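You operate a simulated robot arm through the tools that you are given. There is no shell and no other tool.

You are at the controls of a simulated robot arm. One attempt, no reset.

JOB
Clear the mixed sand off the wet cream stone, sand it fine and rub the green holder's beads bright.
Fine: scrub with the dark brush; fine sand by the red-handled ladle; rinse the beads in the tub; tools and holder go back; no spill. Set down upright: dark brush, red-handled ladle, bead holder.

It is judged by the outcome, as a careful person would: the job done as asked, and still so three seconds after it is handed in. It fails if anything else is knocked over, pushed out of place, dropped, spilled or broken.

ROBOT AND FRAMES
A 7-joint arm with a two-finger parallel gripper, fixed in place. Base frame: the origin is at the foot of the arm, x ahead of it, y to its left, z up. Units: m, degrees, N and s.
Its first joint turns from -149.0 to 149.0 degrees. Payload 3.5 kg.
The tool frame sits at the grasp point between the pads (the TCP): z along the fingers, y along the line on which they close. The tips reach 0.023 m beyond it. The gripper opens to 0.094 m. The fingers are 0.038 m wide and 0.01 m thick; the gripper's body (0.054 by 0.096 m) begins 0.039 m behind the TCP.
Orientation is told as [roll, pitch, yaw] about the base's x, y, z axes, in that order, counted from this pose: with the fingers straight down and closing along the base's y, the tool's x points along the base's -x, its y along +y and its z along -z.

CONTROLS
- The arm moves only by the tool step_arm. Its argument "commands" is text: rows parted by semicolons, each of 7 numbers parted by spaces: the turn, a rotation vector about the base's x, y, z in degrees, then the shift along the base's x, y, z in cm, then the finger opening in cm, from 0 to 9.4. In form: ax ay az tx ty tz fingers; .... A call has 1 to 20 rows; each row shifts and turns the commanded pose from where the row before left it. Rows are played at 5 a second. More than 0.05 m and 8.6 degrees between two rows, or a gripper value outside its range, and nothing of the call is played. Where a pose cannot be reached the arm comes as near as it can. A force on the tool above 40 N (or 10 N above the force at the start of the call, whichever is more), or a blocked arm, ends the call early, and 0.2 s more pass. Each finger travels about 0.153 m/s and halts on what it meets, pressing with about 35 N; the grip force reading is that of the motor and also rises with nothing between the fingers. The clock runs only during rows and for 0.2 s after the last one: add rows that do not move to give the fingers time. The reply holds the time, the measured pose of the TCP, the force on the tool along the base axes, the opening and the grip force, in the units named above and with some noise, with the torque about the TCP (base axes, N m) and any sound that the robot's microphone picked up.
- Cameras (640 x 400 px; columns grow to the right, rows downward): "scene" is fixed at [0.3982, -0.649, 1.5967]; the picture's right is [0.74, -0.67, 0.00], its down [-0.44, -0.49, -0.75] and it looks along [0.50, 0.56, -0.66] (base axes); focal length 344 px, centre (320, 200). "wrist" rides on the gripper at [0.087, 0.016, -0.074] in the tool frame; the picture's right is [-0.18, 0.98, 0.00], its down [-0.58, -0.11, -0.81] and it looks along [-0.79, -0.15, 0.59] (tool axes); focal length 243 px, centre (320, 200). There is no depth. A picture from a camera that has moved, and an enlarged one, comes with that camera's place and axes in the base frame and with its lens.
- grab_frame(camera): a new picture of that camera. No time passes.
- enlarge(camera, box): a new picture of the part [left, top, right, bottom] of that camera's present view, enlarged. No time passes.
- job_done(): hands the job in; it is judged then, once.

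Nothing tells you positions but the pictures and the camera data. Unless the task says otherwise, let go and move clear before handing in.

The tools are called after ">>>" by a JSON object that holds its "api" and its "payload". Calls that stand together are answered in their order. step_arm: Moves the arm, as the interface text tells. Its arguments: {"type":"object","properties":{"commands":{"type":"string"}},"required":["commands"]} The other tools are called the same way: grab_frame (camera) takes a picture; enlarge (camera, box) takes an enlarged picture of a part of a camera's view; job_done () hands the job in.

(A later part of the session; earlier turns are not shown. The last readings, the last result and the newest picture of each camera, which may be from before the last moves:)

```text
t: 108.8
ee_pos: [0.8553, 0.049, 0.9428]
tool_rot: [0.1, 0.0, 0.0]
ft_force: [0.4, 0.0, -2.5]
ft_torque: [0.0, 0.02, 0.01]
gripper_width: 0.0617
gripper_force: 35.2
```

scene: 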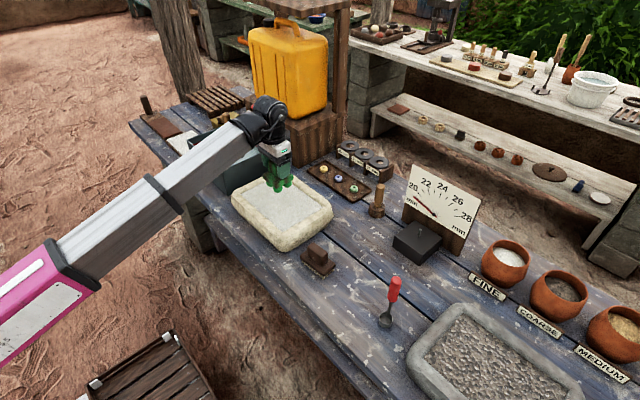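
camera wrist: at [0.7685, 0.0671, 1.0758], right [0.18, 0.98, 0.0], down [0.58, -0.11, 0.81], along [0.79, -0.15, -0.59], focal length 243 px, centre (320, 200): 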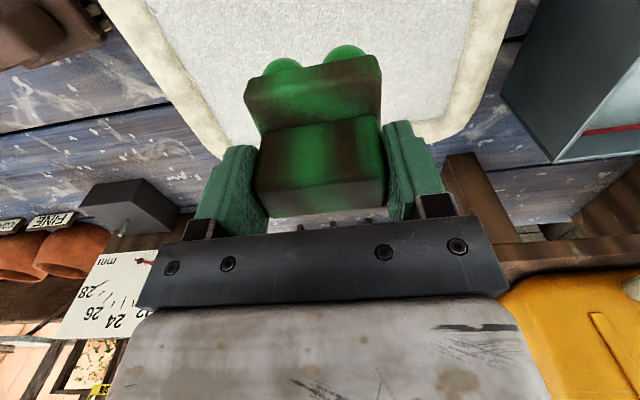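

>>> {"api": "step_arm", "payload": {"commands": "0 0 0 0 0 -0.2 3; 0 0 0 0 0 -0.1 3; 0 0 0 0 0 0 3"}}

```text
t: 109.6
ee_pos: [0.8563, 0.0499, 0.9401]
tool_rot: [-0.1, -0.1, 0.0]
ft_force: [0.7, 0.0, -1.9]
ft_torque: [0.01, 0.0, 0.03]
gripper_width: 0.0619
gripper_force: 35.5
```

>>> {"api": "step_arm", "payload": {"commands": "0 0 0 0 0 -0.15 3; 0 0 0 0 0 0 3"}}

```text
t: 110.2
ee_pos: [0.8567, 0.0502, 0.9391]
tool_rot: [0.0, 0.0, 0.0]
ft_force: [-0.1, 0.0, -2.4]
ft_torque: [0.0, 0.02, 0.01]
gripper_width: 0.0617
gripper_force: 35.6
```

>>> {"api": "step_arm", "payload": {"commands": "0 0 0 0 0 -0.15 3; 0 0 0 0 0 0 3"}}

```text
t: 110.8
ee_pos: [0.8559, 0.0496, 0.9371]
tool_rot: [0.0, -0.1, 0.0]
ft_force: [-0.2, -1.0, 7.4]
ft_torque: [0.16, 0.02, 0.02]
gripper_width: 0.0616
gripper_force: 34.8
```

Light contact at about 9 N. Starting to rub back and forth along the stone.

>>> {"api": "step_arm", "payload": {"commands": "0 0 0 0 1.5 0 3; 0 0 0 0 2 0 3; 0 0 0 0 2 0 3; 0 0 0 0 -2 0 3; 0 0 0 0 -2.5 0 3; 0 0 0 0 -2.5 0 3; 0 0 0 0 -2.5 0 3; 0 0 0 0 -2 0 3; 0 0 0 0 2 0 3; 0 0 0 0 2.5 0 3; 0 0 0 0 1.5 0 3; 0 0 0 0 0 0 3"}}

>>> {"api": "enlarge", "payload": {"camera": "scene", "box": [220, 130, 360, 260]}}

>>> {"api": "grab_frame", "payload": {"camera": "wrist"}}

```text
t: 113.4
ee_pos: [0.8557, 0.0497, 0.9381]
tool_rot: [-0.1, -0.1, 0.0]
ft_force: [1.1, -4.9, 10.1]
ft_torque: [-0.16, 0.06, 0.01]
gripper_width: 0.0615
gripper_force: 34.8
```

```text
3.08 times, centred on (290, 195) of scene
camera zoom: at [0.3982, -0.649, 1.5967], right [0.74, -0.67, 0.0], down [-0.44, -0.49, -0.75], along [0.5, 0.56, -0.66], focal length 1059 px, centre (412, 215)
```

zoom: 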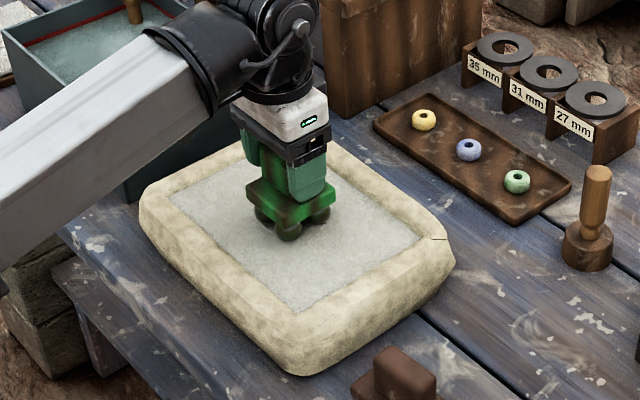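

```text
taken
camera wrist: at [0.7691, 0.065, 1.0131], right [0.18, 0.98, 0.0], down [0.58, -0.11, 0.81], along [0.79, -0.15, -0.59], focal length 243 px, centre (320, 200)
```

wrist: 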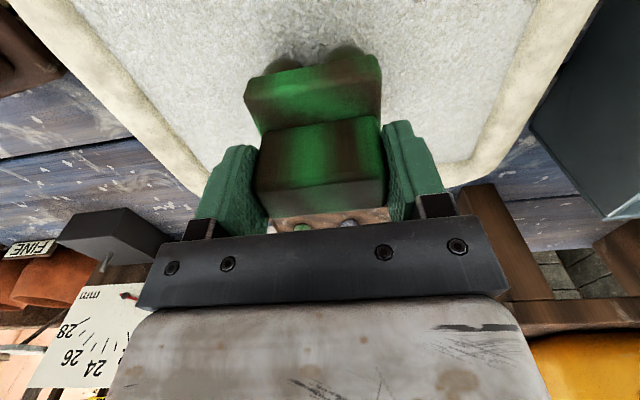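

The beads have changed from green to a darker, slurry-coated look, so rubbing has an effect. Continuing with more strokes across the stone.

>>> {"api": "step_arm", "payload": {"commands": "0 0 0 0 2 0 3; 0 0 0 0 2.5 0 3; 0 0 0 0 2 0 3; 0 0 0 1 -1.5 0 3; 0 0 0 0 -2.5 0 3; 0 0 0 0 -2.5 0 3; 0 0 0 0 -2.5 0 3; 0 0 0 0 -2.5 0 3; 0 0 0 -1 -1 0 3; 0 0 0 -1 1.5 0 3; 0 0 0 0 2.5 0 3; 0 0 0 0 2.5 0 3; 0 0 0 0 2.5 0 3; 0 0 0 0 2 0 3; 0 0 0 1 -2 0 3; 0 0 0 0 -2.5 0 3; 0 0 0 0 -1.5 0 3; 0 0 0 0 0 0 3"}}

>>> {"api": "enlarge", "payload": {"camera": "scene", "box": [240, 150, 340, 230]}}

>>> {"api": "grab_frame", "payload": {"camera": "wrist"}}

```text
t: 117.2
ee_pos: [0.8556, 0.0389, 0.9381]
tool_rot: [0.0, -0.1, 0.1]
ft_force: [-0.3, 10.0, 20.4]
ft_torque: [0.34, -0.07, 0.04]
gripper_width: 0.0619
gripper_force: 34.6
```

```text
5.00 times, centred on (290, 190) of scene
camera zoom: at [0.3982, -0.649, 1.5967], right [0.74, -0.67, 0.0], down [-0.44, -0.49, -0.75], along [0.5, 0.56, -0.66], focal length 1721 px, centre (470, 250)
```

zoom: 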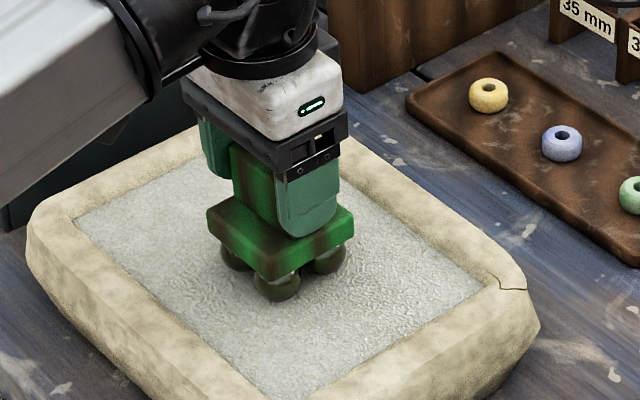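

```text
taken
camera wrist: at [0.7676, 0.0546, 1.013], right [0.18, 0.98, 0.0], down [0.58, -0.11, 0.81], along [0.79, -0.15, -0.59], focal length 243 px, centre (320, 200)
```

wrist: 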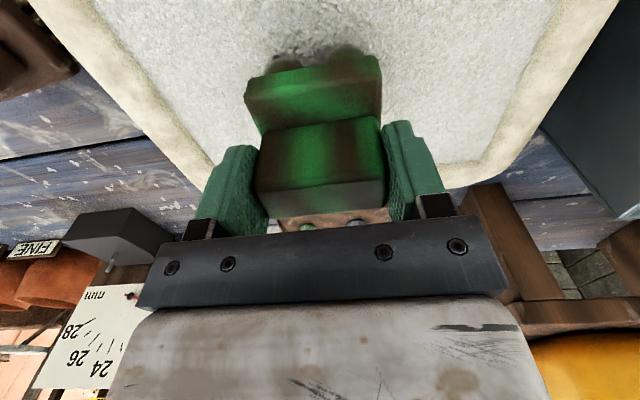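

>>> {"api": "step_arm", "payload": {"commands": "0 0 0 0 2 0 3; 0 0 0 0 2.5 0 3; 0 0 0 0 2.5 0 3; 0 0 0 1 1 0 3; 0 0 0 1 -2 0 3; 0 0 0 0 -2.5 0 3; 0 0 0 0 -2.5 0 3; 0 0 0 0 -2.5 0 3; 0 0 0 0 -2.5 0 3; 0 0 0 -1.5 -1.5 0 3; 0 0 0 -1.5 1 0 3; 0 0 0 -1 2 0 3; 0 0 0 0 2.5 0 3; 0 0 0 0 2.5 0 3; 0 0 0 0 2.5 0 3; 0 0 0 1 1 0 3; 0 0 0 1 -2 0 3; 0 0 0 0 -2.5 0 3; 0 0 0 0 -1 0 3; 0 0 0 0 0 0 3"}}

>>> {"api": "enlarge", "payload": {"camera": "scene", "box": [240, 150, 340, 230]}}

>>> {"api": "grab_frame", "payload": {"camera": "wrist"}}

```text
t: 121.4
ee_pos: [0.8565, 0.0437, 0.9376]
tool_rot: [0.0, 0.0, 0.2]
ft_force: [-0.1, 0.0, -1.8]
ft_torque: [-0.02, 0.0, 0.01]
gripper_width: 0.0615
gripper_force: 35.0
```

```text
5.00 times, centred on (290, 190) of scene
camera zoom: at [0.3982, -0.649, 1.5967], right [0.74, -0.67, 0.0], down [-0.44, -0.49, -0.75], along [0.5, 0.56, -0.66], focal length 1721 px, centre (470, 250)
```

zoom: 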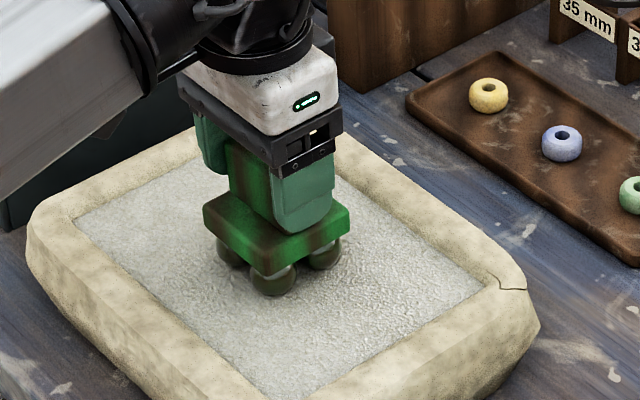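

```text
taken
camera wrist: at [0.7683, 0.0599, 1.0131], right [0.18, 0.98, 0.0], down [0.58, -0.11, 0.81], along [0.79, -0.15, -0.59], focal length 243 px, centre (320, 200)
```

wrist: 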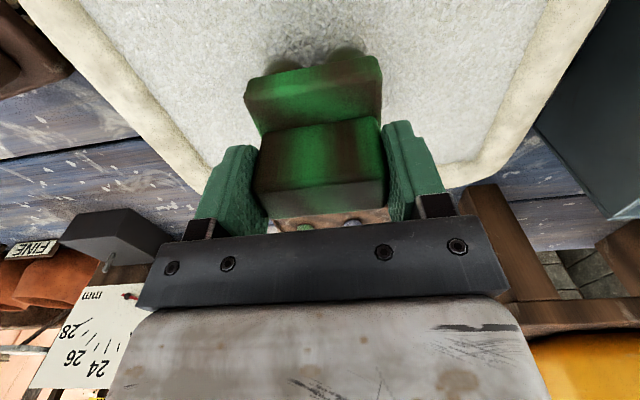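

Contact has faded, so I'll lower one millimetre and keep rubbing.

>>> {"api": "step_arm", "payload": {"commands": "0 0 0 0 1 -0.1 3; 0 0 0 0 2.5 0 3; 0 0 0 0 2.5 0 3; 0 0 0 1 1 0 3; 0 0 0 1 -2 0 3; 0 0 0 0 -2.5 0 3; 0 0 0 0 -2.5 0 3; 0 0 0 0 -2.5 0 3; 0 0 0 0 -2.5 0 3; 0 0 0 -1.5 -1 0 3; 0 0 0 -1.5 1 0 3; 0 0 0 -1 2 0 3; 0 0 0 0 2.5 0 3; 0 0 0 0 2.5 0 3; 0 0 0 0 2.5 0 3; 0 0 0 1 1 0 3; 0 0 0 1 -2 0 3; 0 0 0 0 -2.5 0 3; 0 0 0 0 -1.5 0 3; 0 0 0 0 0 0 3"}}

>>> {"api": "enlarge", "payload": {"camera": "scene", "box": [240, 150, 340, 230]}}

>>> {"api": "grab_frame", "payload": {"camera": "wrist"}}

```text
t: 125.6
ee_pos: [0.8557, 0.0407, 0.937]
tool_rot: [0.0, -0.2, 0.1]
ft_force: [1.7, 12.4, 24.5]
ft_torque: [0.5, -0.59, 0.26]
gripper_width: 0.0616
gripper_force: 34.8
```

```text
5.00 times, centred on (290, 190) of scene
camera zoom: at [0.3982, -0.649, 1.5967], right [0.74, -0.67, 0.0], down [-0.44, -0.49, -0.75], along [0.5, 0.56, -0.66], focal length 1721 px, centre (470, 250)
```

zoom: 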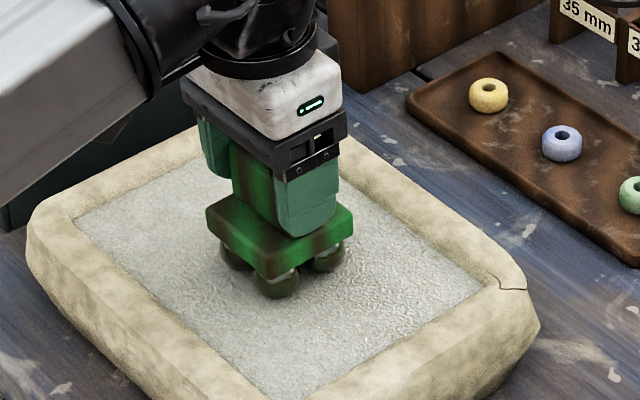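

```text
taken
camera wrist: at [0.7684, 0.0564, 1.0119], right [0.18, 0.98, 0.0], down [0.58, -0.11, 0.81], along [0.79, -0.15, -0.59], focal length 243 px, centre (320, 200)
```

wrist: 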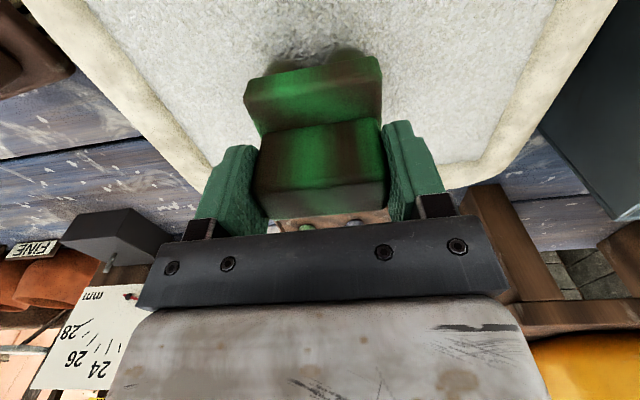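

Let me lift the holder a few centimetres and look at the beads closely.

>>> {"api": "step_arm", "payload": {"commands": "0 0 0 0 0 1 3; 0 0 0 0 0 2 3; 0 0 0 0 0 2 3; 0 0 0 0 0 0 3"}}

>>> {"api": "enlarge", "payload": {"camera": "scene", "box": [255, 150, 325, 205]}}

>>> {"api": "enlarge", "payload": {"camera": "wrist", "box": [220, 20, 420, 150]}}

>>> {"api": "enlarge", "payload": {"camera": "scene", "box": [220, 150, 360, 260]}}

```text
t: 126.6
ee_pos: [0.8569, 0.04, 0.9858]
tool_rot: [0.1, 0.0, 0.0]
ft_force: [0.0, 0.2, -0.9]
ft_torque: [-0.01, 0.03, -0.02]
gripper_width: 0.0616
gripper_force: 35.2
```

```text
7.27 times, centred on (290, 178) of scene
camera zoom: at [0.3982, -0.649, 1.5967], right [0.74, -0.67, 0.0], down [-0.44, -0.49, -0.75], along [0.5, 0.56, -0.66], focal length 2503 px, centre (538, 364)
```

zoom: 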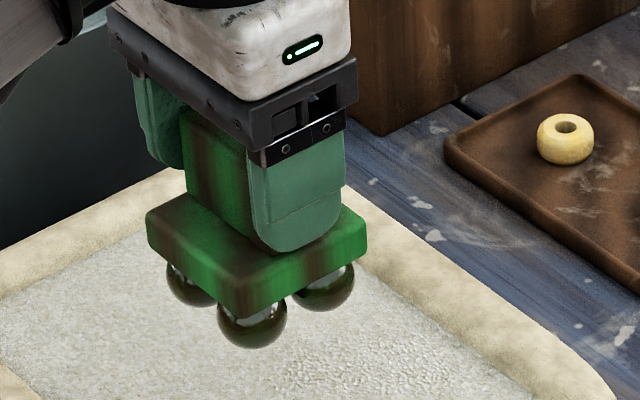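

```text
3.08 times, centred on (320, 85) of wrist
camera zoom: at [0.7693, 0.0548, 1.0613], right [0.18, 0.98, 0.0], down [0.58, -0.11, 0.81], along [0.79, -0.15, -0.59], focal length 746 px, centre (320, 554)
```

zoom: 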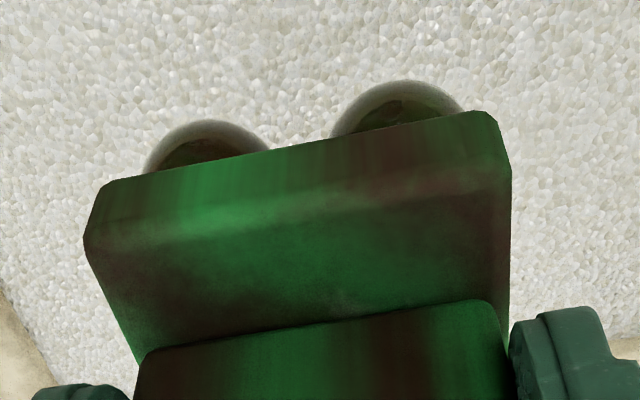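

```text
3.64 times, centred on (290, 205) of scene
camera zoom: at [0.3982, -0.649, 1.5967], right [0.74, -0.67, 0.0], down [-0.44, -0.49, -0.75], along [0.5, 0.56, -0.66], focal length 1252 px, centre (429, 182)
```

zoom: 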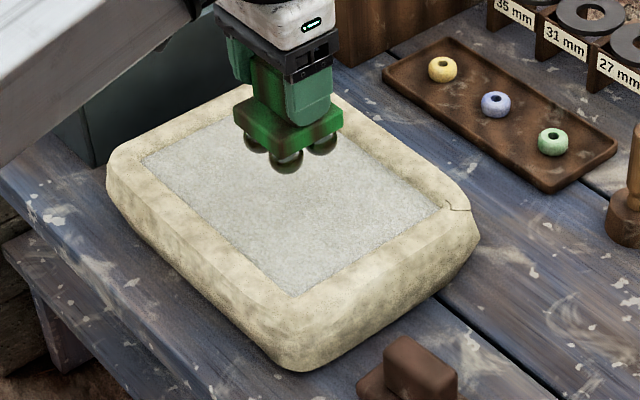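

The beads now look glossy, mirror-like. I'll do one more set of strokes to be sure and compare.

>>> {"api": "step_arm", "payload": {"commands": "0 0 0 0 0 -2 3; 0 0 0 0 0 -2 3; 0 0 0 0 0 -0.6 3; 0 0 0 0 0 -0.3 3; 0 0 0 0 0 0 3"}}

```text
t: 127.8
ee_pos: [0.8561, 0.0394, 0.938]
tool_rot: [0.0, 0.0, 0.0]
ft_force: [-0.1, 0.2, -2.0]
ft_torque: [0.0, 0.01, 0.03]
gripper_width: 0.062
gripper_force: 34.6
```

>>> {"api": "step_arm", "payload": {"commands": "0 0 0 0 0 -0.1 3; 0 0 0 0 0 -0.06 3; 0 0 0 0 0 0 3"}}

```text
t: 128.6
ee_pos: [0.8568, 0.0413, 0.9365]
tool_rot: [0.0, -0.1, 0.0]
ft_force: [2.0, -4.0, 21.9]
ft_torque: [-0.1, -0.2, -0.01]
gripper_width: 0.0618
gripper_force: 35.0
```

>>> {"api": "step_arm", "payload": {"commands": "0 0 0 0 1 0.03 3; 0 0 0 0 2.5 0 3; 0 0 0 0 2.5 0 3; 0 0 0 1 1 0 3; 0 0 0 1 -2 0 3; 0 0 0 0 -2.5 0 3; 0 0 0 0 -2.5 0 3; 0 0 0 0 -2.5 0 3; 0 0 0 0 -2 0 3; 0 0 0 -1.5 -1 0 3; 0 0 0 -1.5 1 0 3; 0 0 0 -1 2 0 3; 0 0 0 0 2.5 0 3; 0 0 0 0 2.5 0 3; 0 0 0 0 2.5 0 3; 0 0 0 1 1 0 3; 0 0 0 1 -2 0 3; 0 0 0 0 -2.5 0 3; 0 0 0 0 -1.5 0 3; 0 0 0 0 0 0 3"}}

>>> {"api": "step_arm", "payload": {"commands": "0 0 0 0 0 1 3; 0 0 0 0 0 2 3; 0 0 0 0 0 2 3; 0 0 0 0 0 0 3"}}

>>> {"api": "enlarge", "payload": {"camera": "scene", "box": [255, 150, 325, 205]}}

>>> {"api": "enlarge", "payload": {"camera": "wrist", "box": [220, 20, 420, 150]}}

```text
t: 132.8
ee_pos: [0.8544, 0.0394, 0.9352]
tool_rot: [0.1, -0.1, 0.0]
ft_force: [0.9, 12.6, 32.0]
ft_torque: [0.33, -0.26, 0.07]
gripper_width: 0.0617
gripper_force: 35.6
```

```text
t: 133.8
ee_pos: [0.8574, 0.0414, 0.9868]
tool_rot: [0.0, 0.0, 0.0]
ft_force: [0.9, -0.9, -2.3]
ft_torque: [0.0, 0.0, 0.0]
gripper_width: 0.062
gripper_force: 35.0
```

```text
7.27 times, centred on (290, 178) of scene
camera zoom: at [0.3982, -0.649, 1.5967], right [0.74, -0.67, 0.0], down [-0.44, -0.49, -0.75], along [0.5, 0.56, -0.66], focal length 2503 px, centre (538, 364)
```

zoom: 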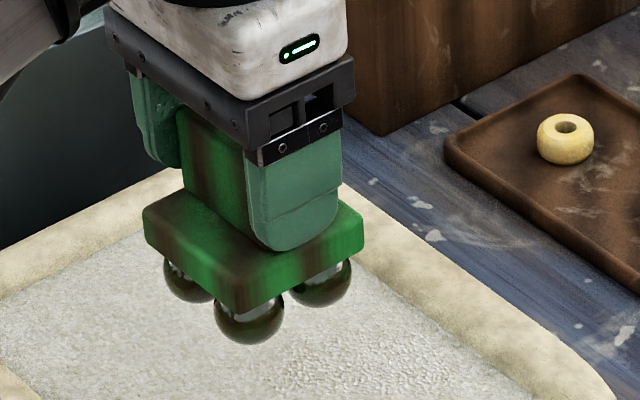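

```text
3.08 times, centred on (320, 85) of wrist
camera zoom: at [0.7689, 0.0563, 1.0612], right [0.18, 0.98, 0.0], down [0.58, -0.11, 0.81], along [0.79, -0.15, -0.59], focal length 746 px, centre (320, 554)
```

zoom: 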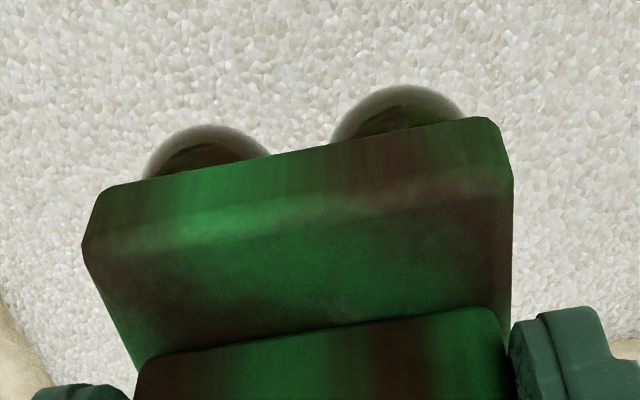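

There's still a small change (more mirror-like), so I'll do further sets until the look stops changing.

>>> {"api": "step_arm", "payload": {"commands": "0 0 0 0 0 -2 3; 0 0 0 0 0 -2 3; 0 0 0 0 0 -0.6 3; 0 0 0 0 0 -0.3 3; 0 0 0 0 0 0 3"}}

```text
t: 135.0
ee_pos: [0.8557, 0.0392, 0.9376]
tool_rot: [0.0, 0.0, 0.0]
ft_force: [-0.2, -0.6, -1.6]
ft_torque: [-0.03, 0.02, 0.03]
gripper_width: 0.0617
gripper_force: 34.8
```

>>> {"api": "step_arm", "payload": {"commands": "0 0 0 0 0 -0.1 3; 0 0 0 0 0 -0.05 3; 0 0 0 0 1 0 3; 0 0 0 0 2.5 0 3; 0 0 0 0 2.5 0 3; 0 0 0 1 1 0 3; 0 0 0 1 -2 0 3; 0 0 0 0 -2.5 0 3; 0 0 0 0 -2.5 0 3; 0 0 0 0 -2.5 0 3; 0 0 0 0 -2 0 3; 0 0 0 -1.5 -1 0 3; 0 0 0 -1.5 1 0 3; 0 0 0 -1 2 0 3; 0 0 0 0 2.5 0 3; 0 0 0 0 2.5 0 3; 0 0 0 0 2.5 0 3; 0 0 0 1 1 0 3; 0 0 0 1 -2 0 3; 0 0 0 0 -2.5 0 3"}}

>>> {"api": "step_arm", "payload": {"commands": "0 0 0 0 -2 0 3; 0 0 0 0 -2.5 0 3; 0 0 0 0 -2 0 3; 0 0 0 0 2.5 0 3; 0 0 0 0 2.5 0 3; 0 0 0 0 2.5 0 3; 0 0 0 0 2.5 0 3; 0 0 0 0 2 0 3; 0 0 0 0 -2.5 0 3; 0 0 0 0 -2.5 0 3; 0 0 0 0 -2.5 0 3; 0 0 0 0 -2.5 0 3; 0 0 0 0 2.5 0 3; 0 0 0 0 2.3 0 3; 0 0 0 0 0 0 3"}}

>>> {"api": "step_arm", "payload": {"commands": "0 0 0 0 0 1 3; 0 0 0 0 0 2 3; 0 0 0 0 0 2 3; 0 0 0 0 0 0 3"}}

>>> {"api": "enlarge", "payload": {"camera": "scene", "box": [255, 150, 325, 205]}}

>>> {"api": "enlarge", "payload": {"camera": "wrist", "box": [220, 20, 420, 150]}}

```text
t: 139.2
ee_pos: [0.8542, 0.0564, 0.9369]
tool_rot: [0.0, 0.0, 0.1]
ft_force: [0.4, 0.4, -3.0]
ft_torque: [-0.02, -0.03, 0.01]
gripper_width: 0.0618
gripper_force: 35.2
```

```text
t: 142.4
ee_pos: [0.8568, 0.0576, 0.9361]
tool_rot: [0.0, 0.0, 0.0]
ft_force: [0.2, -0.3, -1.6]
ft_torque: [-0.01, 0.01, 0.05]
gripper_width: 0.0617
gripper_force: 34.8
```

```text
t: 143.4
ee_pos: [0.8566, 0.0552, 0.9862]
tool_rot: [0.0, 0.0, -0.1]
ft_force: [0.7, 0.5, -2.2]
ft_torque: [0.05, -0.02, -0.03]
gripper_width: 0.0615
gripper_force: 34.9
```

```text
7.27 times, centred on (290, 178) of scene
camera zoom: at [0.3982, -0.649, 1.5967], right [0.74, -0.67, 0.0], down [-0.44, -0.49, -0.75], along [0.5, 0.56, -0.66], focal length 2503 px, centre (538, 364)
```

zoom: 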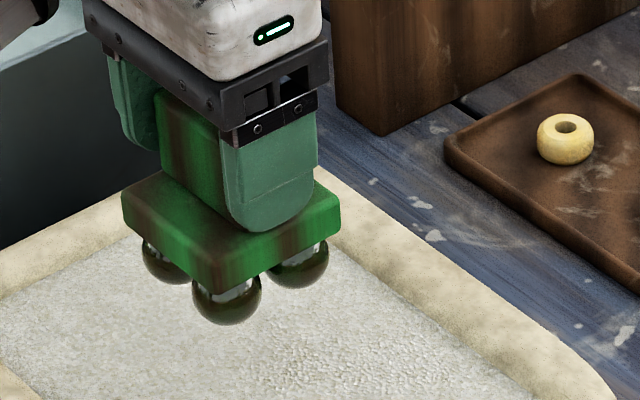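

```text
3.08 times, centred on (320, 85) of wrist
camera zoom: at [0.7693, 0.0727, 1.061], right [0.18, 0.98, 0.0], down [0.58, -0.11, 0.81], along [0.79, -0.15, -0.59], focal length 746 px, centre (320, 554)
```

zoom: 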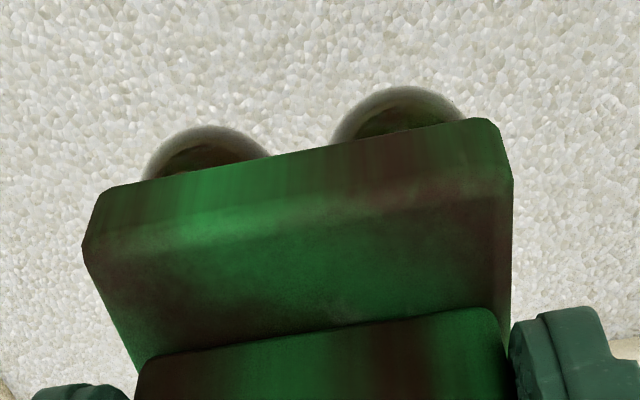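

The last passes may have been without contact, so I'll find the surface again and rub with a confirmed light press.

>>> {"api": "step_arm", "payload": {"commands": "0 0 0 0 -1 -2 3; 0 0 0 0 0 -2 3; 0 0 0 0 0 -0.8 3; 0 0 0 0 0 -0.3 3; 0 0 0 0 0 0 3"}}

```text
t: 144.6
ee_pos: [0.8552, 0.0486, 0.9355]
tool_rot: [0.0, -0.1, 0.0]
ft_force: [0.2, 0.1, 0.9]
ft_torque: [-0.02, -0.02, 0.03]
gripper_width: 0.0616
gripper_force: 35.0
```

>>> {"api": "step_arm", "payload": {"commands": "0 0 0 0 0 -0.08 3; 0 0 0 0 0 0 3"}}

```text
t: 145.2
ee_pos: [0.8551, 0.0483, 0.9348]
tool_rot: [-0.1, 0.0, 0.1]
ft_force: [1.0, 3.0, 20.0]
ft_torque: [-0.07, -0.07, 0.02]
gripper_width: 0.0616
gripper_force: 35.2
```

>>> {"api": "step_arm", "payload": {"commands": "0 0 0 0 2 0 3; 0 0 0 0 2.5 0 3; 0 0 0 0 2 0 3; 0 0 0 1 -1 0 3; 0 0 0 1 -2 0 3; 0 0 0 0 -2.5 0 3; 0 0 0 0 -2.5 0 3; 0 0 0 0 -2.5 0 3; 0 0 0 -1.5 -1.5 0 3; 0 0 0 -1.5 1.5 0 3; 0 0 0 -1 2 0 3; 0 0 0 0 2.5 0 3; 0 0 0 0 2.5 0 3; 0 0 0 1 2 0 3; 0 0 0 1 -2 0 3; 0 0 0 0 -2.5 0 3; 0 0 0 0 -2.5 0 3; 0 0 0 0 -2 0 3; 0 0 0 0 2 0 3; 0 0 0 0 0 0 3"}}

>>> {"api": "step_arm", "payload": {"commands": "0 0 0 0 2 0 3; 0 0 0 0 2.5 0 3; 0 0 0 0 2 0 3; 0 0 0 1 1 0 3; 0 0 0 1 -2 0 3; 0 0 0 0 -2.5 0 3; 0 0 0 0 -2.5 0 3; 0 0 0 0 -2.5 0 3; 0 0 0 -1.5 -1.5 0 3; 0 0 0 -1.5 1.5 0 3; 0 0 0 -1 2 0 3; 0 0 0 0 2.5 0 3; 0 0 0 0 2.5 0 3; 0 0 0 1 2 0 3; 0 0 0 1 -2 0 3; 0 0 0 0 -2.5 0 3; 0 0 0 0 -2 0 3; 0 0 0 0 0 0 3"}}

>>> {"api": "step_arm", "payload": {"commands": "0 0 0 0 0 1 3; 0 0 0 0 0 2 3; 0 0 0 0 0 2 3; 0 0 0 0 0 0 3"}}

>>> {"api": "enlarge", "payload": {"camera": "scene", "box": [255, 150, 325, 205]}}

>>> {"api": "enlarge", "payload": {"camera": "wrist", "box": [220, 20, 420, 150]}}

```text
t: 147.2
ee_pos: [0.86, -0.006, 0.9333]
tool_rot: [-0.2, -0.2, 0.0]
ft_force: [-2.9, 3.3, 9.2]
ft_torque: [0.46, 0.42, 0.0]
gripper_width: 0.0618
gripper_force: 34.7
stopped in row 10: the force on the tool passed its limit at 42 N (the readings are from after the stop); the commanded pose is now the measured one
```

```text
t: 151.0
ee_pos: [0.8608, -0.0002, 0.933]
tool_rot: [-0.3, -0.4, 0.0]
ft_force: [1.3, 12.9, 27.9]
ft_torque: [0.58, 0.38, -0.2]
gripper_width: 0.0617
gripper_force: 35.5
```

```text
t: 152.0
ee_pos: [0.8611, -0.0012, 0.9833]
tool_rot: [-0.2, -0.3, -0.1]
ft_force: [0.0, 0.0, -1.8]
ft_torque: [-0.02, 0.01, 0.03]
gripper_width: 0.0616
gripper_force: 35.1
```

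```text
7.27 times, centred on (290, 178) of scene
camera zoom: at [0.3982, -0.649, 1.5967], right [0.74, -0.67, 0.0], down [-0.44, -0.49, -0.75], along [0.5, 0.56, -0.66], focal length 2503 px, centre (538, 364)
```

zoom: 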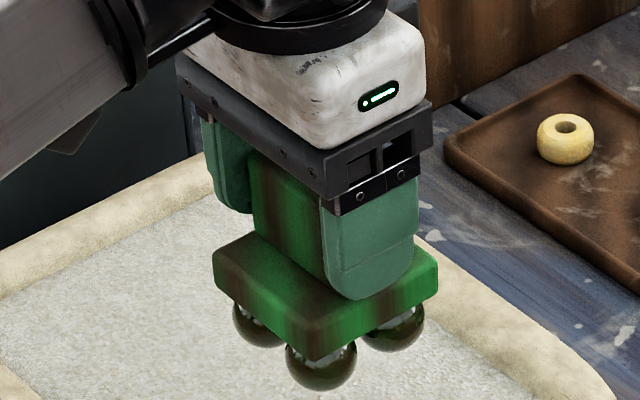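

```text
3.08 times, centred on (320, 85) of wrist
camera zoom: at [0.773, 0.0145, 1.0591], right [0.19, 0.98, 0.0], down [0.58, -0.11, 0.81], along [0.8, -0.15, -0.59], focal length 746 px, centre (320, 554)
```

zoom: 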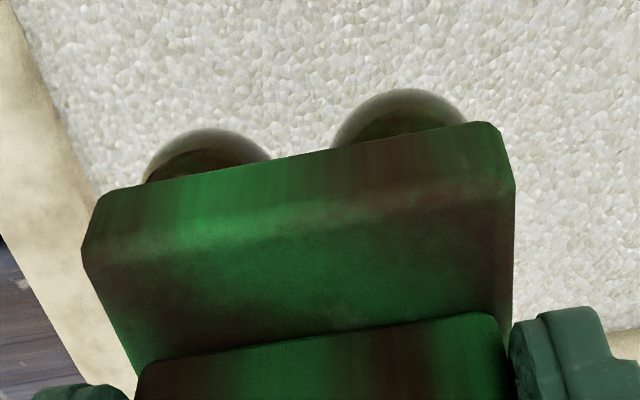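

The beads' gloss no longer changes, so polishing is done. Before rinsing I need to know where the tub, the stick in it and the canister's tap are, so I'll look around.

>>> {"api": "grab_frame", "payload": {"camera": "wrist"}}

>>> {"api": "grab_frame", "payload": {"camera": "scene"}}

>>> {"api": "enlarge", "payload": {"camera": "scene", "box": [180, 80, 320, 200]}}

```text
taken
camera wrist: at [0.773, 0.0145, 1.0591], right [0.19, 0.98, 0.0], down [0.58, -0.11, 0.81], along [0.8, -0.15, -0.59], focal length 243 px, centre (320, 200)
```

wrist: 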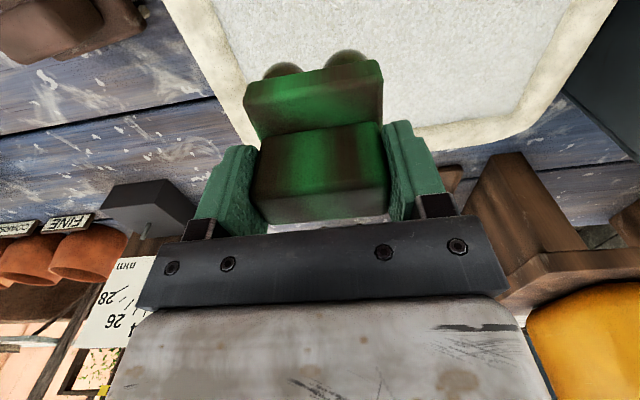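

```text
taken
```

scene: 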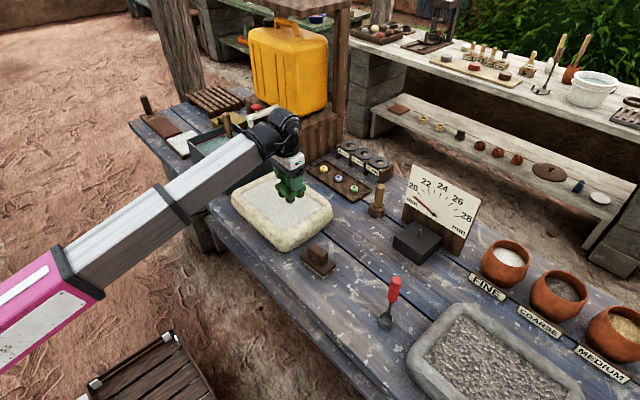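

```text
3.33 times, centred on (250, 140) of scene
camera zoom: at [0.3982, -0.649, 1.5967], right [0.74, -0.67, 0.0], down [-0.44, -0.49, -0.75], along [0.5, 0.56, -0.66], focal length 1147 px, centre (553, 400)
```

zoom: 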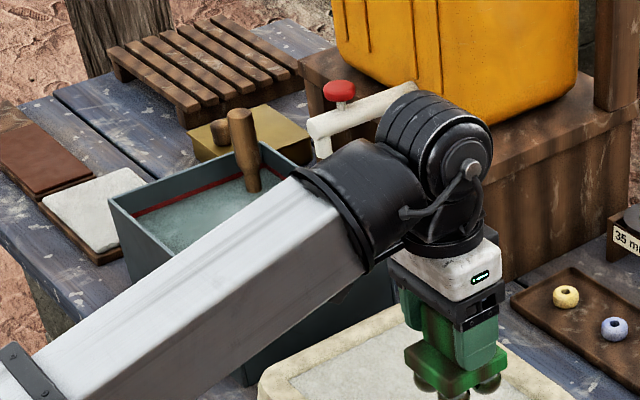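

The tap's spout hangs at about (0.945, 0.333, 0.98) over the tub's far side and the stick stands near (0.925, 0.47). I'll keep the holder at x near 0.83 in the tub's near half, moving there high enough to clear the rim (about z 0.918).

>>> {"api": "step_arm", "payload": {"commands": "0 0 0 0 0 2 3; 0 0 0 0 0 2 3; 0 0 0 -0.4 2 0 3; 0 0 0 -0.4 3.5 0 3; 0 0 0 -0.4 3.8 0 3; 0 0 0 -0.4 3.8 0 3; 0 0 0 -0.4 3.8 0 3; 0 0 0 -0.4 3.8 0 3; 0 0 0 -0.4 3.8 0 3; 0 0 0 -0.3 3.5 0 3; 0 0 0 0 0 0 3; 0 0 0 0 0 0 3"}}

>>> {"api": "grab_frame", "payload": {"camera": "wrist"}}

>>> {"api": "enlarge", "payload": {"camera": "scene", "box": [150, 60, 330, 200]}}

```text
t: 154.6
ee_pos: [0.8295, 0.2782, 1.0222]
tool_rot: [-0.3, -0.2, -0.1]
ft_force: [-0.1, -0.5, -1.8]
ft_torque: [0.02, 0.03, 0.0]
gripper_width: 0.0618
gripper_force: 35.3
```

```text
taken
camera wrist: at [0.7412, 0.2949, 1.0963], right [0.19, 0.98, 0.0], down [0.58, -0.11, 0.81], along [0.8, -0.15, -0.59], focal length 243 px, centre (320, 200)
```

wrist: 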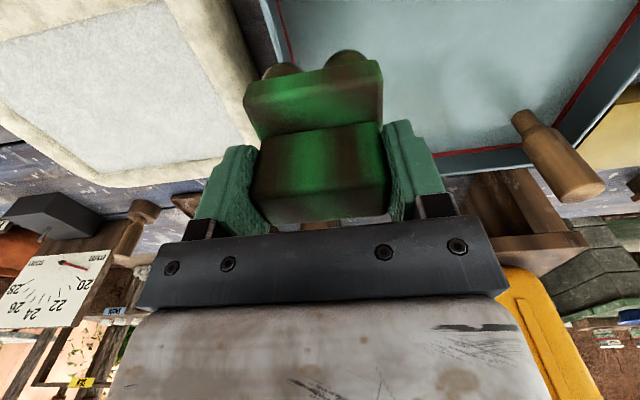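

```text
2.86 times, centred on (240, 130) of scene
camera zoom: at [0.3982, -0.649, 1.5967], right [0.74, -0.67, 0.0], down [-0.44, -0.49, -0.75], along [0.5, 0.56, -0.66], focal length 983 px, centre (549, 400)
```

zoom: 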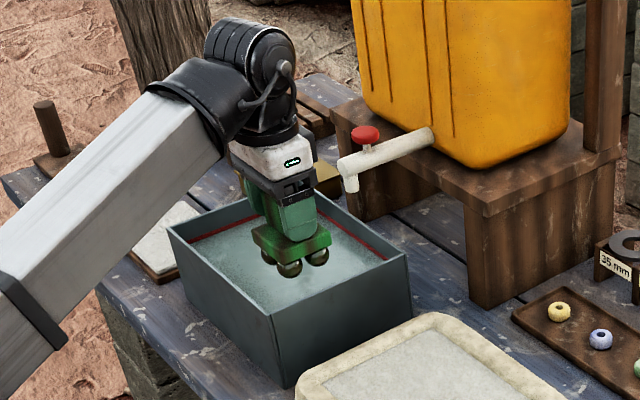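

The holder is just past the tub's right wall. I'll move on 9 cm further in, well between the walls, and then lower.

>>> {"api": "step_arm", "payload": {"commands": "0 0 0 0 2.5 0 3; 0 0 0 0 3 0 3; 0 0 0 0 2.5 0 3; 0 0 0 0 1 0 3; 0 0 0 0 0 0 3; 0 0 0 0 0 0 3"}}

>>> {"api": "grab_frame", "payload": {"camera": "wrist"}}

>>> {"api": "enlarge", "payload": {"camera": "scene", "box": [150, 60, 330, 200]}}

```text
t: 156.0
ee_pos: [0.831, 0.3695, 1.0227]
tool_rot: [-0.2, -0.3, -0.1]
ft_force: [-0.4, 0.6, -1.4]
ft_torque: [-0.04, 0.01, -0.02]
gripper_width: 0.0618
gripper_force: 34.7
```

```text
taken
camera wrist: at [0.7424, 0.3853, 1.0972], right [0.19, 0.98, 0.0], down [0.58, -0.11, 0.81], along [0.8, -0.15, -0.59], focal length 243 px, centre (320, 200)
```

wrist: 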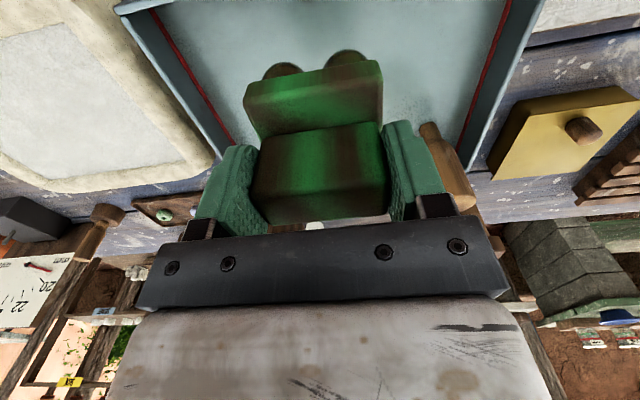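

```text
2.86 times, centred on (240, 130) of scene
camera zoom: at [0.3982, -0.649, 1.5967], right [0.74, -0.67, 0.0], down [-0.44, -0.49, -0.75], along [0.5, 0.56, -0.66], focal length 983 px, centre (549, 400)
```

zoom: 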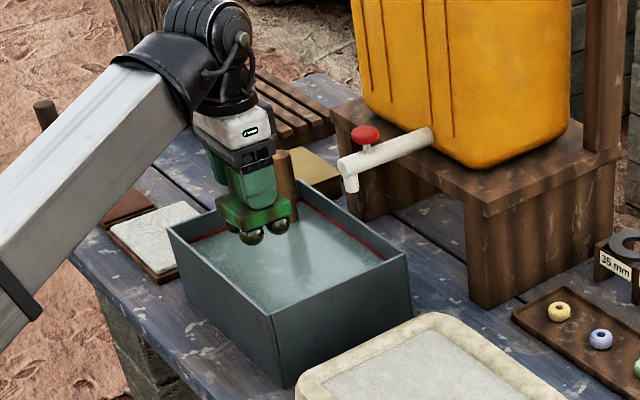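

Holder is clear of stick, walls and tap. Lowering slowly into the water.

>>> {"api": "step_arm", "payload": {"commands": "0 0 0 0 -0.5 -1.5 3; 0 0 0 0 -0.5 -2 3; 0 0 0 0 0 -2 3; 0 0 0 0 0 -1.2 3; 0 0 0 0 0 -0.8 3; 0 0 0 0 0 -0.6 3; 0 0 0 0 0 0 3"}}

>>> {"api": "enlarge", "payload": {"camera": "scene", "box": [150, 60, 330, 200]}}

>>> {"api": "grab_frame", "payload": {"camera": "wrist"}}

```text
t: 157.6
ee_pos: [0.8304, 0.3579, 0.9433]
tool_rot: [-0.2, -0.3, -0.1]
ft_force: [0.3, -0.3, -2.7]
ft_torque: [0.0, 0.0, 0.01]
gripper_width: 0.0613
gripper_force: 35.2
```

```text
2.86 times, centred on (240, 130) of scene
camera zoom: at [0.3982, -0.649, 1.5967], right [0.74, -0.67, 0.0], down [-0.44, -0.49, -0.75], along [0.5, 0.56, -0.66], focal length 983 px, centre (549, 400)
```

zoom: 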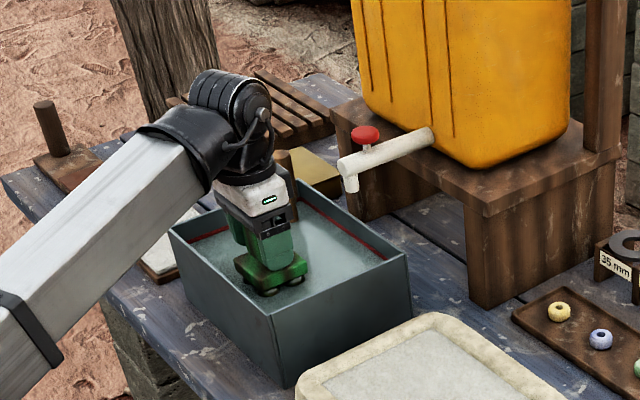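

```text
taken
camera wrist: at [0.7426, 0.3738, 1.0173], right [0.19, 0.98, 0.0], down [0.58, -0.11, 0.81], along [0.8, -0.15, -0.59], focal length 243 px, centre (320, 200)
```

wrist: 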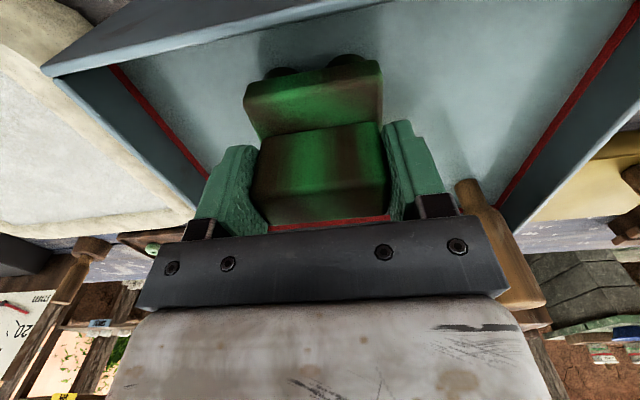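

The beads are entering the water. A bit deeper to submerge them fully, then a gentle swish.

>>> {"api": "step_arm", "payload": {"commands": "0 0 0 0 0 -0.6 3; 0 0 0 0 0 -0.6 3; 0 0 0 0 0 -0.6 3; 0 0 0 0 0 -0.4 3; 0 0 0 0 0 0 3"}}

>>> {"api": "enlarge", "payload": {"camera": "scene", "box": [180, 100, 300, 200]}}

>>> {"api": "enlarge", "payload": {"camera": "wrist", "box": [200, 20, 440, 170]}}

```text
t: 158.8
ee_pos: [0.8304, 0.3591, 0.9203]
tool_rot: [-0.2, -0.3, -0.2]
ft_force: [-0.6, -0.4, -2.2]
ft_torque: [-0.01, 0.02, 0.01]
gripper_width: 0.0618
gripper_force: 34.7
```

```text
4.00 times, centred on (240, 150) of scene
camera zoom: at [0.3982, -0.649, 1.5967], right [0.74, -0.67, 0.0], down [-0.44, -0.49, -0.75], along [0.5, 0.56, -0.66], focal length 1377 px, centre (640, 400)
```

zoom: 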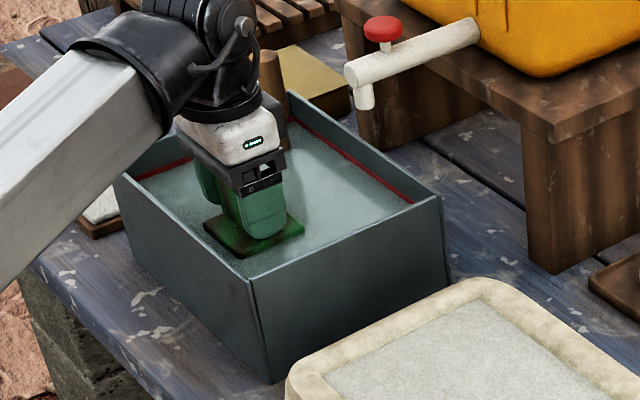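

```text
2.67 times, centred on (320, 95) of wrist
camera zoom: at [0.7424, 0.3751, 0.9951], right [0.19, 0.98, 0.0], down [0.58, -0.11, 0.81], along [0.8, -0.15, -0.59], focal length 647 px, centre (320, 480)
```

zoom: 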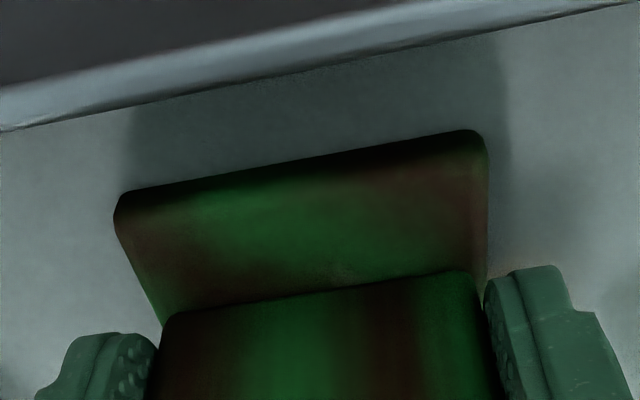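

Beads fully under water. A gentle swish and a short hold.

>>> {"api": "step_arm", "payload": {"commands": "0 0 0 0.8 0 0 3; 0 0 0 0.8 0 0 3; 0 0 0 0 1 0 3; 0 0 0 0 1 0 3; 0 0 0 0 -1 0 3; 0 0 0 0 -1 0 3; 0 0 0 0 -1 0 3; 0 0 0 0 -1 0 3; 0 0 0 0 1 0 3; 0 0 0 0 1 0 3; 0 0 0 -0.8 0 0 3; 0 0 0 -0.8 0 0 3; 0 0 0 0.8 0 0 3; 0 0 0 0 1 0 3; 0 0 0 0 -1 0 3; 0 0 0 -0.8 0 0 3; 0 0 0 0 0 0 3; 0 0 0 0 0 0 3"}}

>>> {"api": "step_arm", "payload": {"commands": "0 0 0 0 0 0.5 3; 0 0 0 0 0 0.8 3; 0 0 0 0 0 0.8 3; 0 0 0 0 0 0.8 3; 0 0 0 0 0 1 3; 0 0 0 0 0 1.5 3; 0 0 0 0 0 2 3; 0 0 0 0 0 2 3; 0 0 0 0 0 0.8 3; 0 0 0 0 0 0 3; 0 0 0 0 0 0 3"}}

>>> {"api": "enlarge", "payload": {"camera": "scene", "box": [200, 110, 270, 165]}}

>>> {"api": "grab_frame", "payload": {"camera": "wrist"}}

>>> {"api": "enlarge", "payload": {"camera": "scene", "box": [150, 60, 330, 200]}}

```text
t: 162.6
ee_pos: [0.83, 0.358, 0.9202]
tool_rot: [-0.2, -0.2, 0.0]
ft_force: [0.2, -0.5, -2.1]
ft_torque: [0.02, 0.0, 0.02]
gripper_width: 0.0617
gripper_force: 34.6
```

```text
t: 165.0
ee_pos: [0.8302, 0.3587, 1.0216]
tool_rot: [-0.2, -0.4, 0.0]
ft_force: [0.1, -0.8, -2.0]
ft_torque: [0.01, 0.02, -0.02]
gripper_width: 0.0616
gripper_force: 34.9
```

```text
7.27 times, centred on (235, 138) of scene
camera zoom: at [0.3982, -0.649, 1.5967], right [0.74, -0.67, 0.0], down [-0.44, -0.49, -0.75], along [0.5, 0.56, -0.66], focal length 2503 px, centre (938, 654)
```

zoom: 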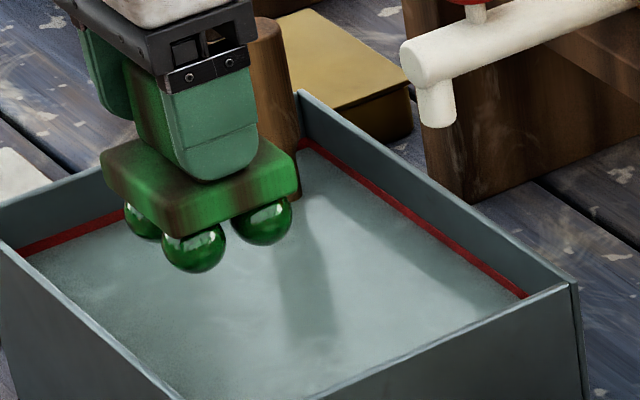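

```text
taken
camera wrist: at [0.742, 0.3737, 1.0966], right [0.19, 0.98, 0.0], down [0.58, -0.11, 0.81], along [0.8, -0.15, -0.59], focal length 243 px, centre (320, 200)
```

wrist: 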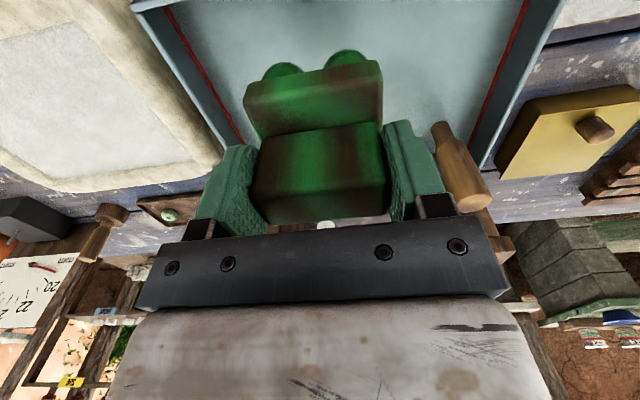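

```text
2.86 times, centred on (240, 130) of scene
camera zoom: at [0.3982, -0.649, 1.5967], right [0.74, -0.67, 0.0], down [-0.44, -0.49, -0.75], along [0.5, 0.56, -0.66], focal length 983 px, centre (549, 400)
```

zoom: 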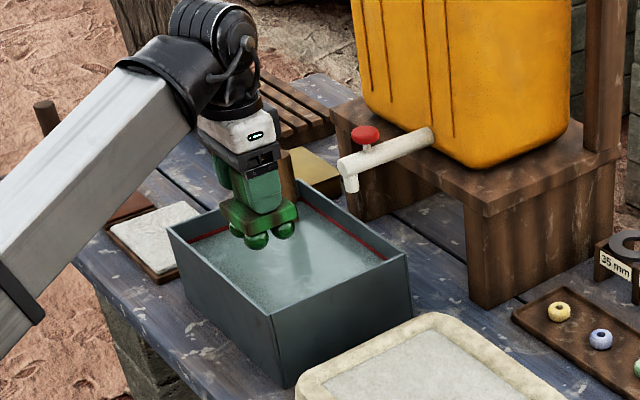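

The beads are now bright glossy green. I'll let them drip a moment over the tub, then carry the holder back.

>>> {"api": "step_arm", "payload": {"commands": "0 0 0 0 0 0 3; 0 0 0 0 0 0 3; 0 0 0 0 0 0 3; 0 0 0 0 0 0 3; 0 0 0 0 0 0 3; 0 0 0 0 0 0 3; 0 0 0 0 0 0 3; 0 0 0 0 0 0 3; 0 0 0 0 0 0 3; 0 0 0 0 0 0 3"}}

>>> {"api": "step_arm", "payload": {"commands": "0.2 0.3 0 0 -1.5 0.5 3; 0 0 -0.5 0 -3 0 3; 0 0 -0.5 0 -3.8 0 3; 0 0 -0.5 0 -3.8 0 3; 0 0 -0.5 0 -3.8 0 3; 0 0 -0.5 0 -3.8 0 3; 0 0 0 0 -3.8 0 3; 0 0 0 0 -3.8 0 3; 0 0 0 0 -3.8 0 3; 0 0 0 0 -3.8 0 3; 0 0 0 0 -3.8 0 3; 0 0 0 0 -3.8 0 3; 0 0 0 -0.5 -3.8 0 3; 0 0 0 -0.5 -3.8 0 3; 0 0 0 -0.5 -3.8 0 3; 0 0 0 -0.5 -3.8 0 3; 0 0 0 -0.4 -3.8 0 3; 0 0 0 0 -3 0 3; 0 0 0 0 0 0 3; 0 0 0 0 0 0 3"}}

>>> {"api": "grab_frame", "payload": {"camera": "wrist"}}

>>> {"api": "grab_frame", "payload": {"camera": "scene"}}

```text
t: 167.2
ee_pos: [0.83, 0.3572, 1.0219]
tool_rot: [-0.2, -0.3, -0.1]
ft_force: [-0.4, 0.5, -2.7]
ft_torque: [-0.02, 0.02, 0.0]
gripper_width: 0.0615
gripper_force: 34.5
```

```text
t: 171.4
ee_pos: [0.8066, -0.2877, 1.0281]
tool_rot: [0.0, 0.0, -2.5]
ft_force: [0.7, -0.4, -1.7]
ft_torque: [0.0, 0.05, -0.03]
gripper_width: 0.0617
gripper_force: 34.7
```

```text
taken
camera wrist: at [0.7195, -0.2689, 1.1043], right [0.23, 0.97, 0.0], down [0.58, -0.14, 0.81], along [0.79, -0.18, -0.59], focal length 243 px, centre (320, 200)
```

wrist: 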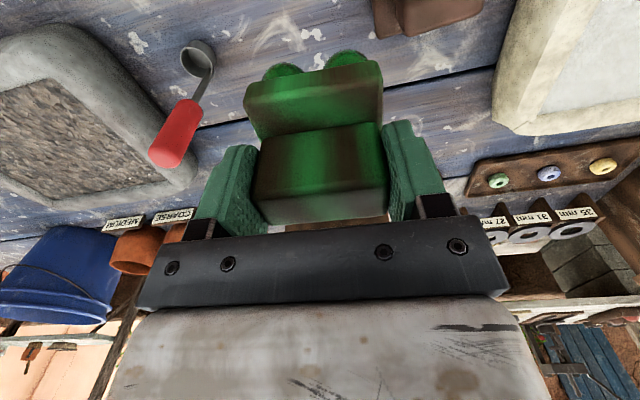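

```text
taken
```

scene: 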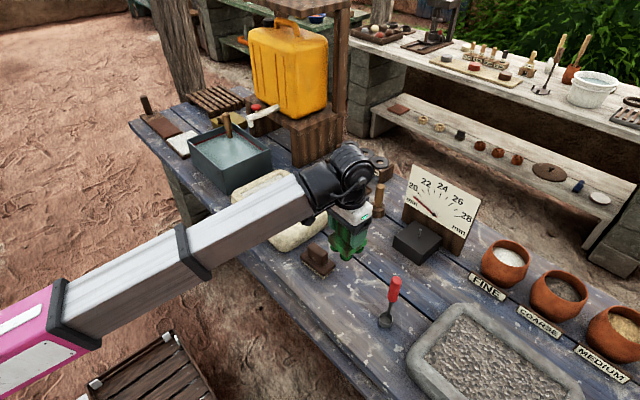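

Now over to the exact spot and down.

>>> {"api": "step_arm", "payload": {"commands": "0 0 0 0 -1.7 0 3; 0 0 0 0 -1.6 0 3; 0 0 0 0 0 -2 3; 0 0 0 0 0 -3 3; 0 0 0 0 0 -3 3; 0 0 0 0 0 -2.5 3; 0 0 0 0 0 -1.5 3; 0 0 0 0 0 -1 3; 0 0 0 0 0 -0.6 3; 0 0 0 0 0 0 3; 0 0 0 0 0 0 3"}}

>>> {"api": "grab_frame", "payload": {"camera": "wrist"}}

>>> {"api": "enlarge", "payload": {"camera": "scene", "box": [310, 230, 420, 330]}}

```text
t: 173.8
ee_pos: [0.8059, -0.3198, 0.8911]
tool_rot: [0.0, 0.0, -2.7]
ft_force: [0.5, -1.1, -2.0]
ft_torque: [0.02, 0.0, -0.01]
gripper_width: 0.0617
gripper_force: 35.4
```

```text
taken
camera wrist: at [0.7197, -0.3001, 0.9664], right [0.23, 0.97, 0.0], down [0.58, -0.14, 0.81], along [0.79, -0.18, -0.59], focal length 243 px, centre (320, 200)
```

wrist: 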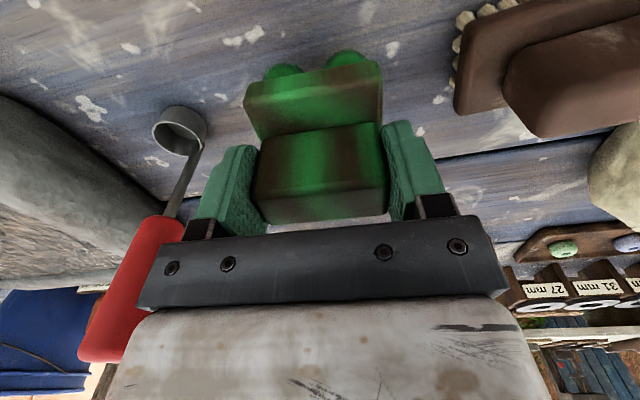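

```text
4.00 times, centred on (365, 280) of scene
camera zoom: at [0.3982, -0.649, 1.5967], right [0.74, -0.67, 0.0], down [-0.44, -0.49, -0.75], along [0.5, 0.56, -0.66], focal length 1377 px, centre (140, -120)
```

zoom: 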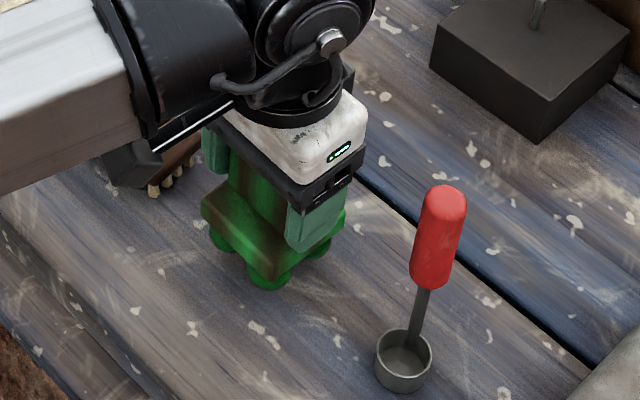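

>>> {"api": "step_arm", "payload": {"commands": "0 0 0 0 -0.1 -0.5 3; 0 0 0 0 0 -0.4 3; 0 0 0 0 0 -0.2 3; 0 0 0 0 0 0 3"}}

```text
t: 174.8
ee_pos: [0.8077, -0.3208, 0.8801]
tool_rot: [0.0, 0.0, -2.6]
ft_force: [-0.1, 1.1, -1.3]
ft_torque: [-0.02, 0.03, 0.0]
gripper_width: 0.0617
gripper_force: 35.5
```

>>> {"api": "step_arm", "payload": {"commands": "0 0 0 0 0 -0.15 3; 0 0 0 0 0 -0.1 3; 0 0 0 0 0 0 3"}}

```text
t: 175.6
ee_pos: [0.8063, -0.3204, 0.8788]
tool_rot: [0.0, 0.0, -2.6]
ft_force: [0.9, -0.1, -2.0]
ft_torque: [-0.01, 0.06, 0.02]
gripper_width: 0.0617
gripper_force: 34.9
```

>>> {"api": "step_arm", "payload": {"commands": "0 0 0 0 0 -0.15 3; 0 0 0 0 0 0 3"}}

```text
t: 176.2
ee_pos: [0.8065, -0.3203, 0.8759]
tool_rot: [0.0, 0.0, -2.6]
ft_force: [0.3, 0.6, -1.5]
ft_torque: [-0.02, 0.0, -0.02]
gripper_width: 0.0617
gripper_force: 34.8
```

>>> {"api": "step_arm", "payload": {"commands": "0 0 0 0 0 -0.1 3; 0 0 0 0 0 0 3"}}

```text
t: 176.8
ee_pos: [0.8063, -0.3201, 0.8761]
tool_rot: [0.0, -0.1, -2.7]
ft_force: [0.7, 1.6, 11.1]
ft_torque: [-0.13, -0.43, 0.05]
gripper_width: 0.0618
gripper_force: 35.1
```

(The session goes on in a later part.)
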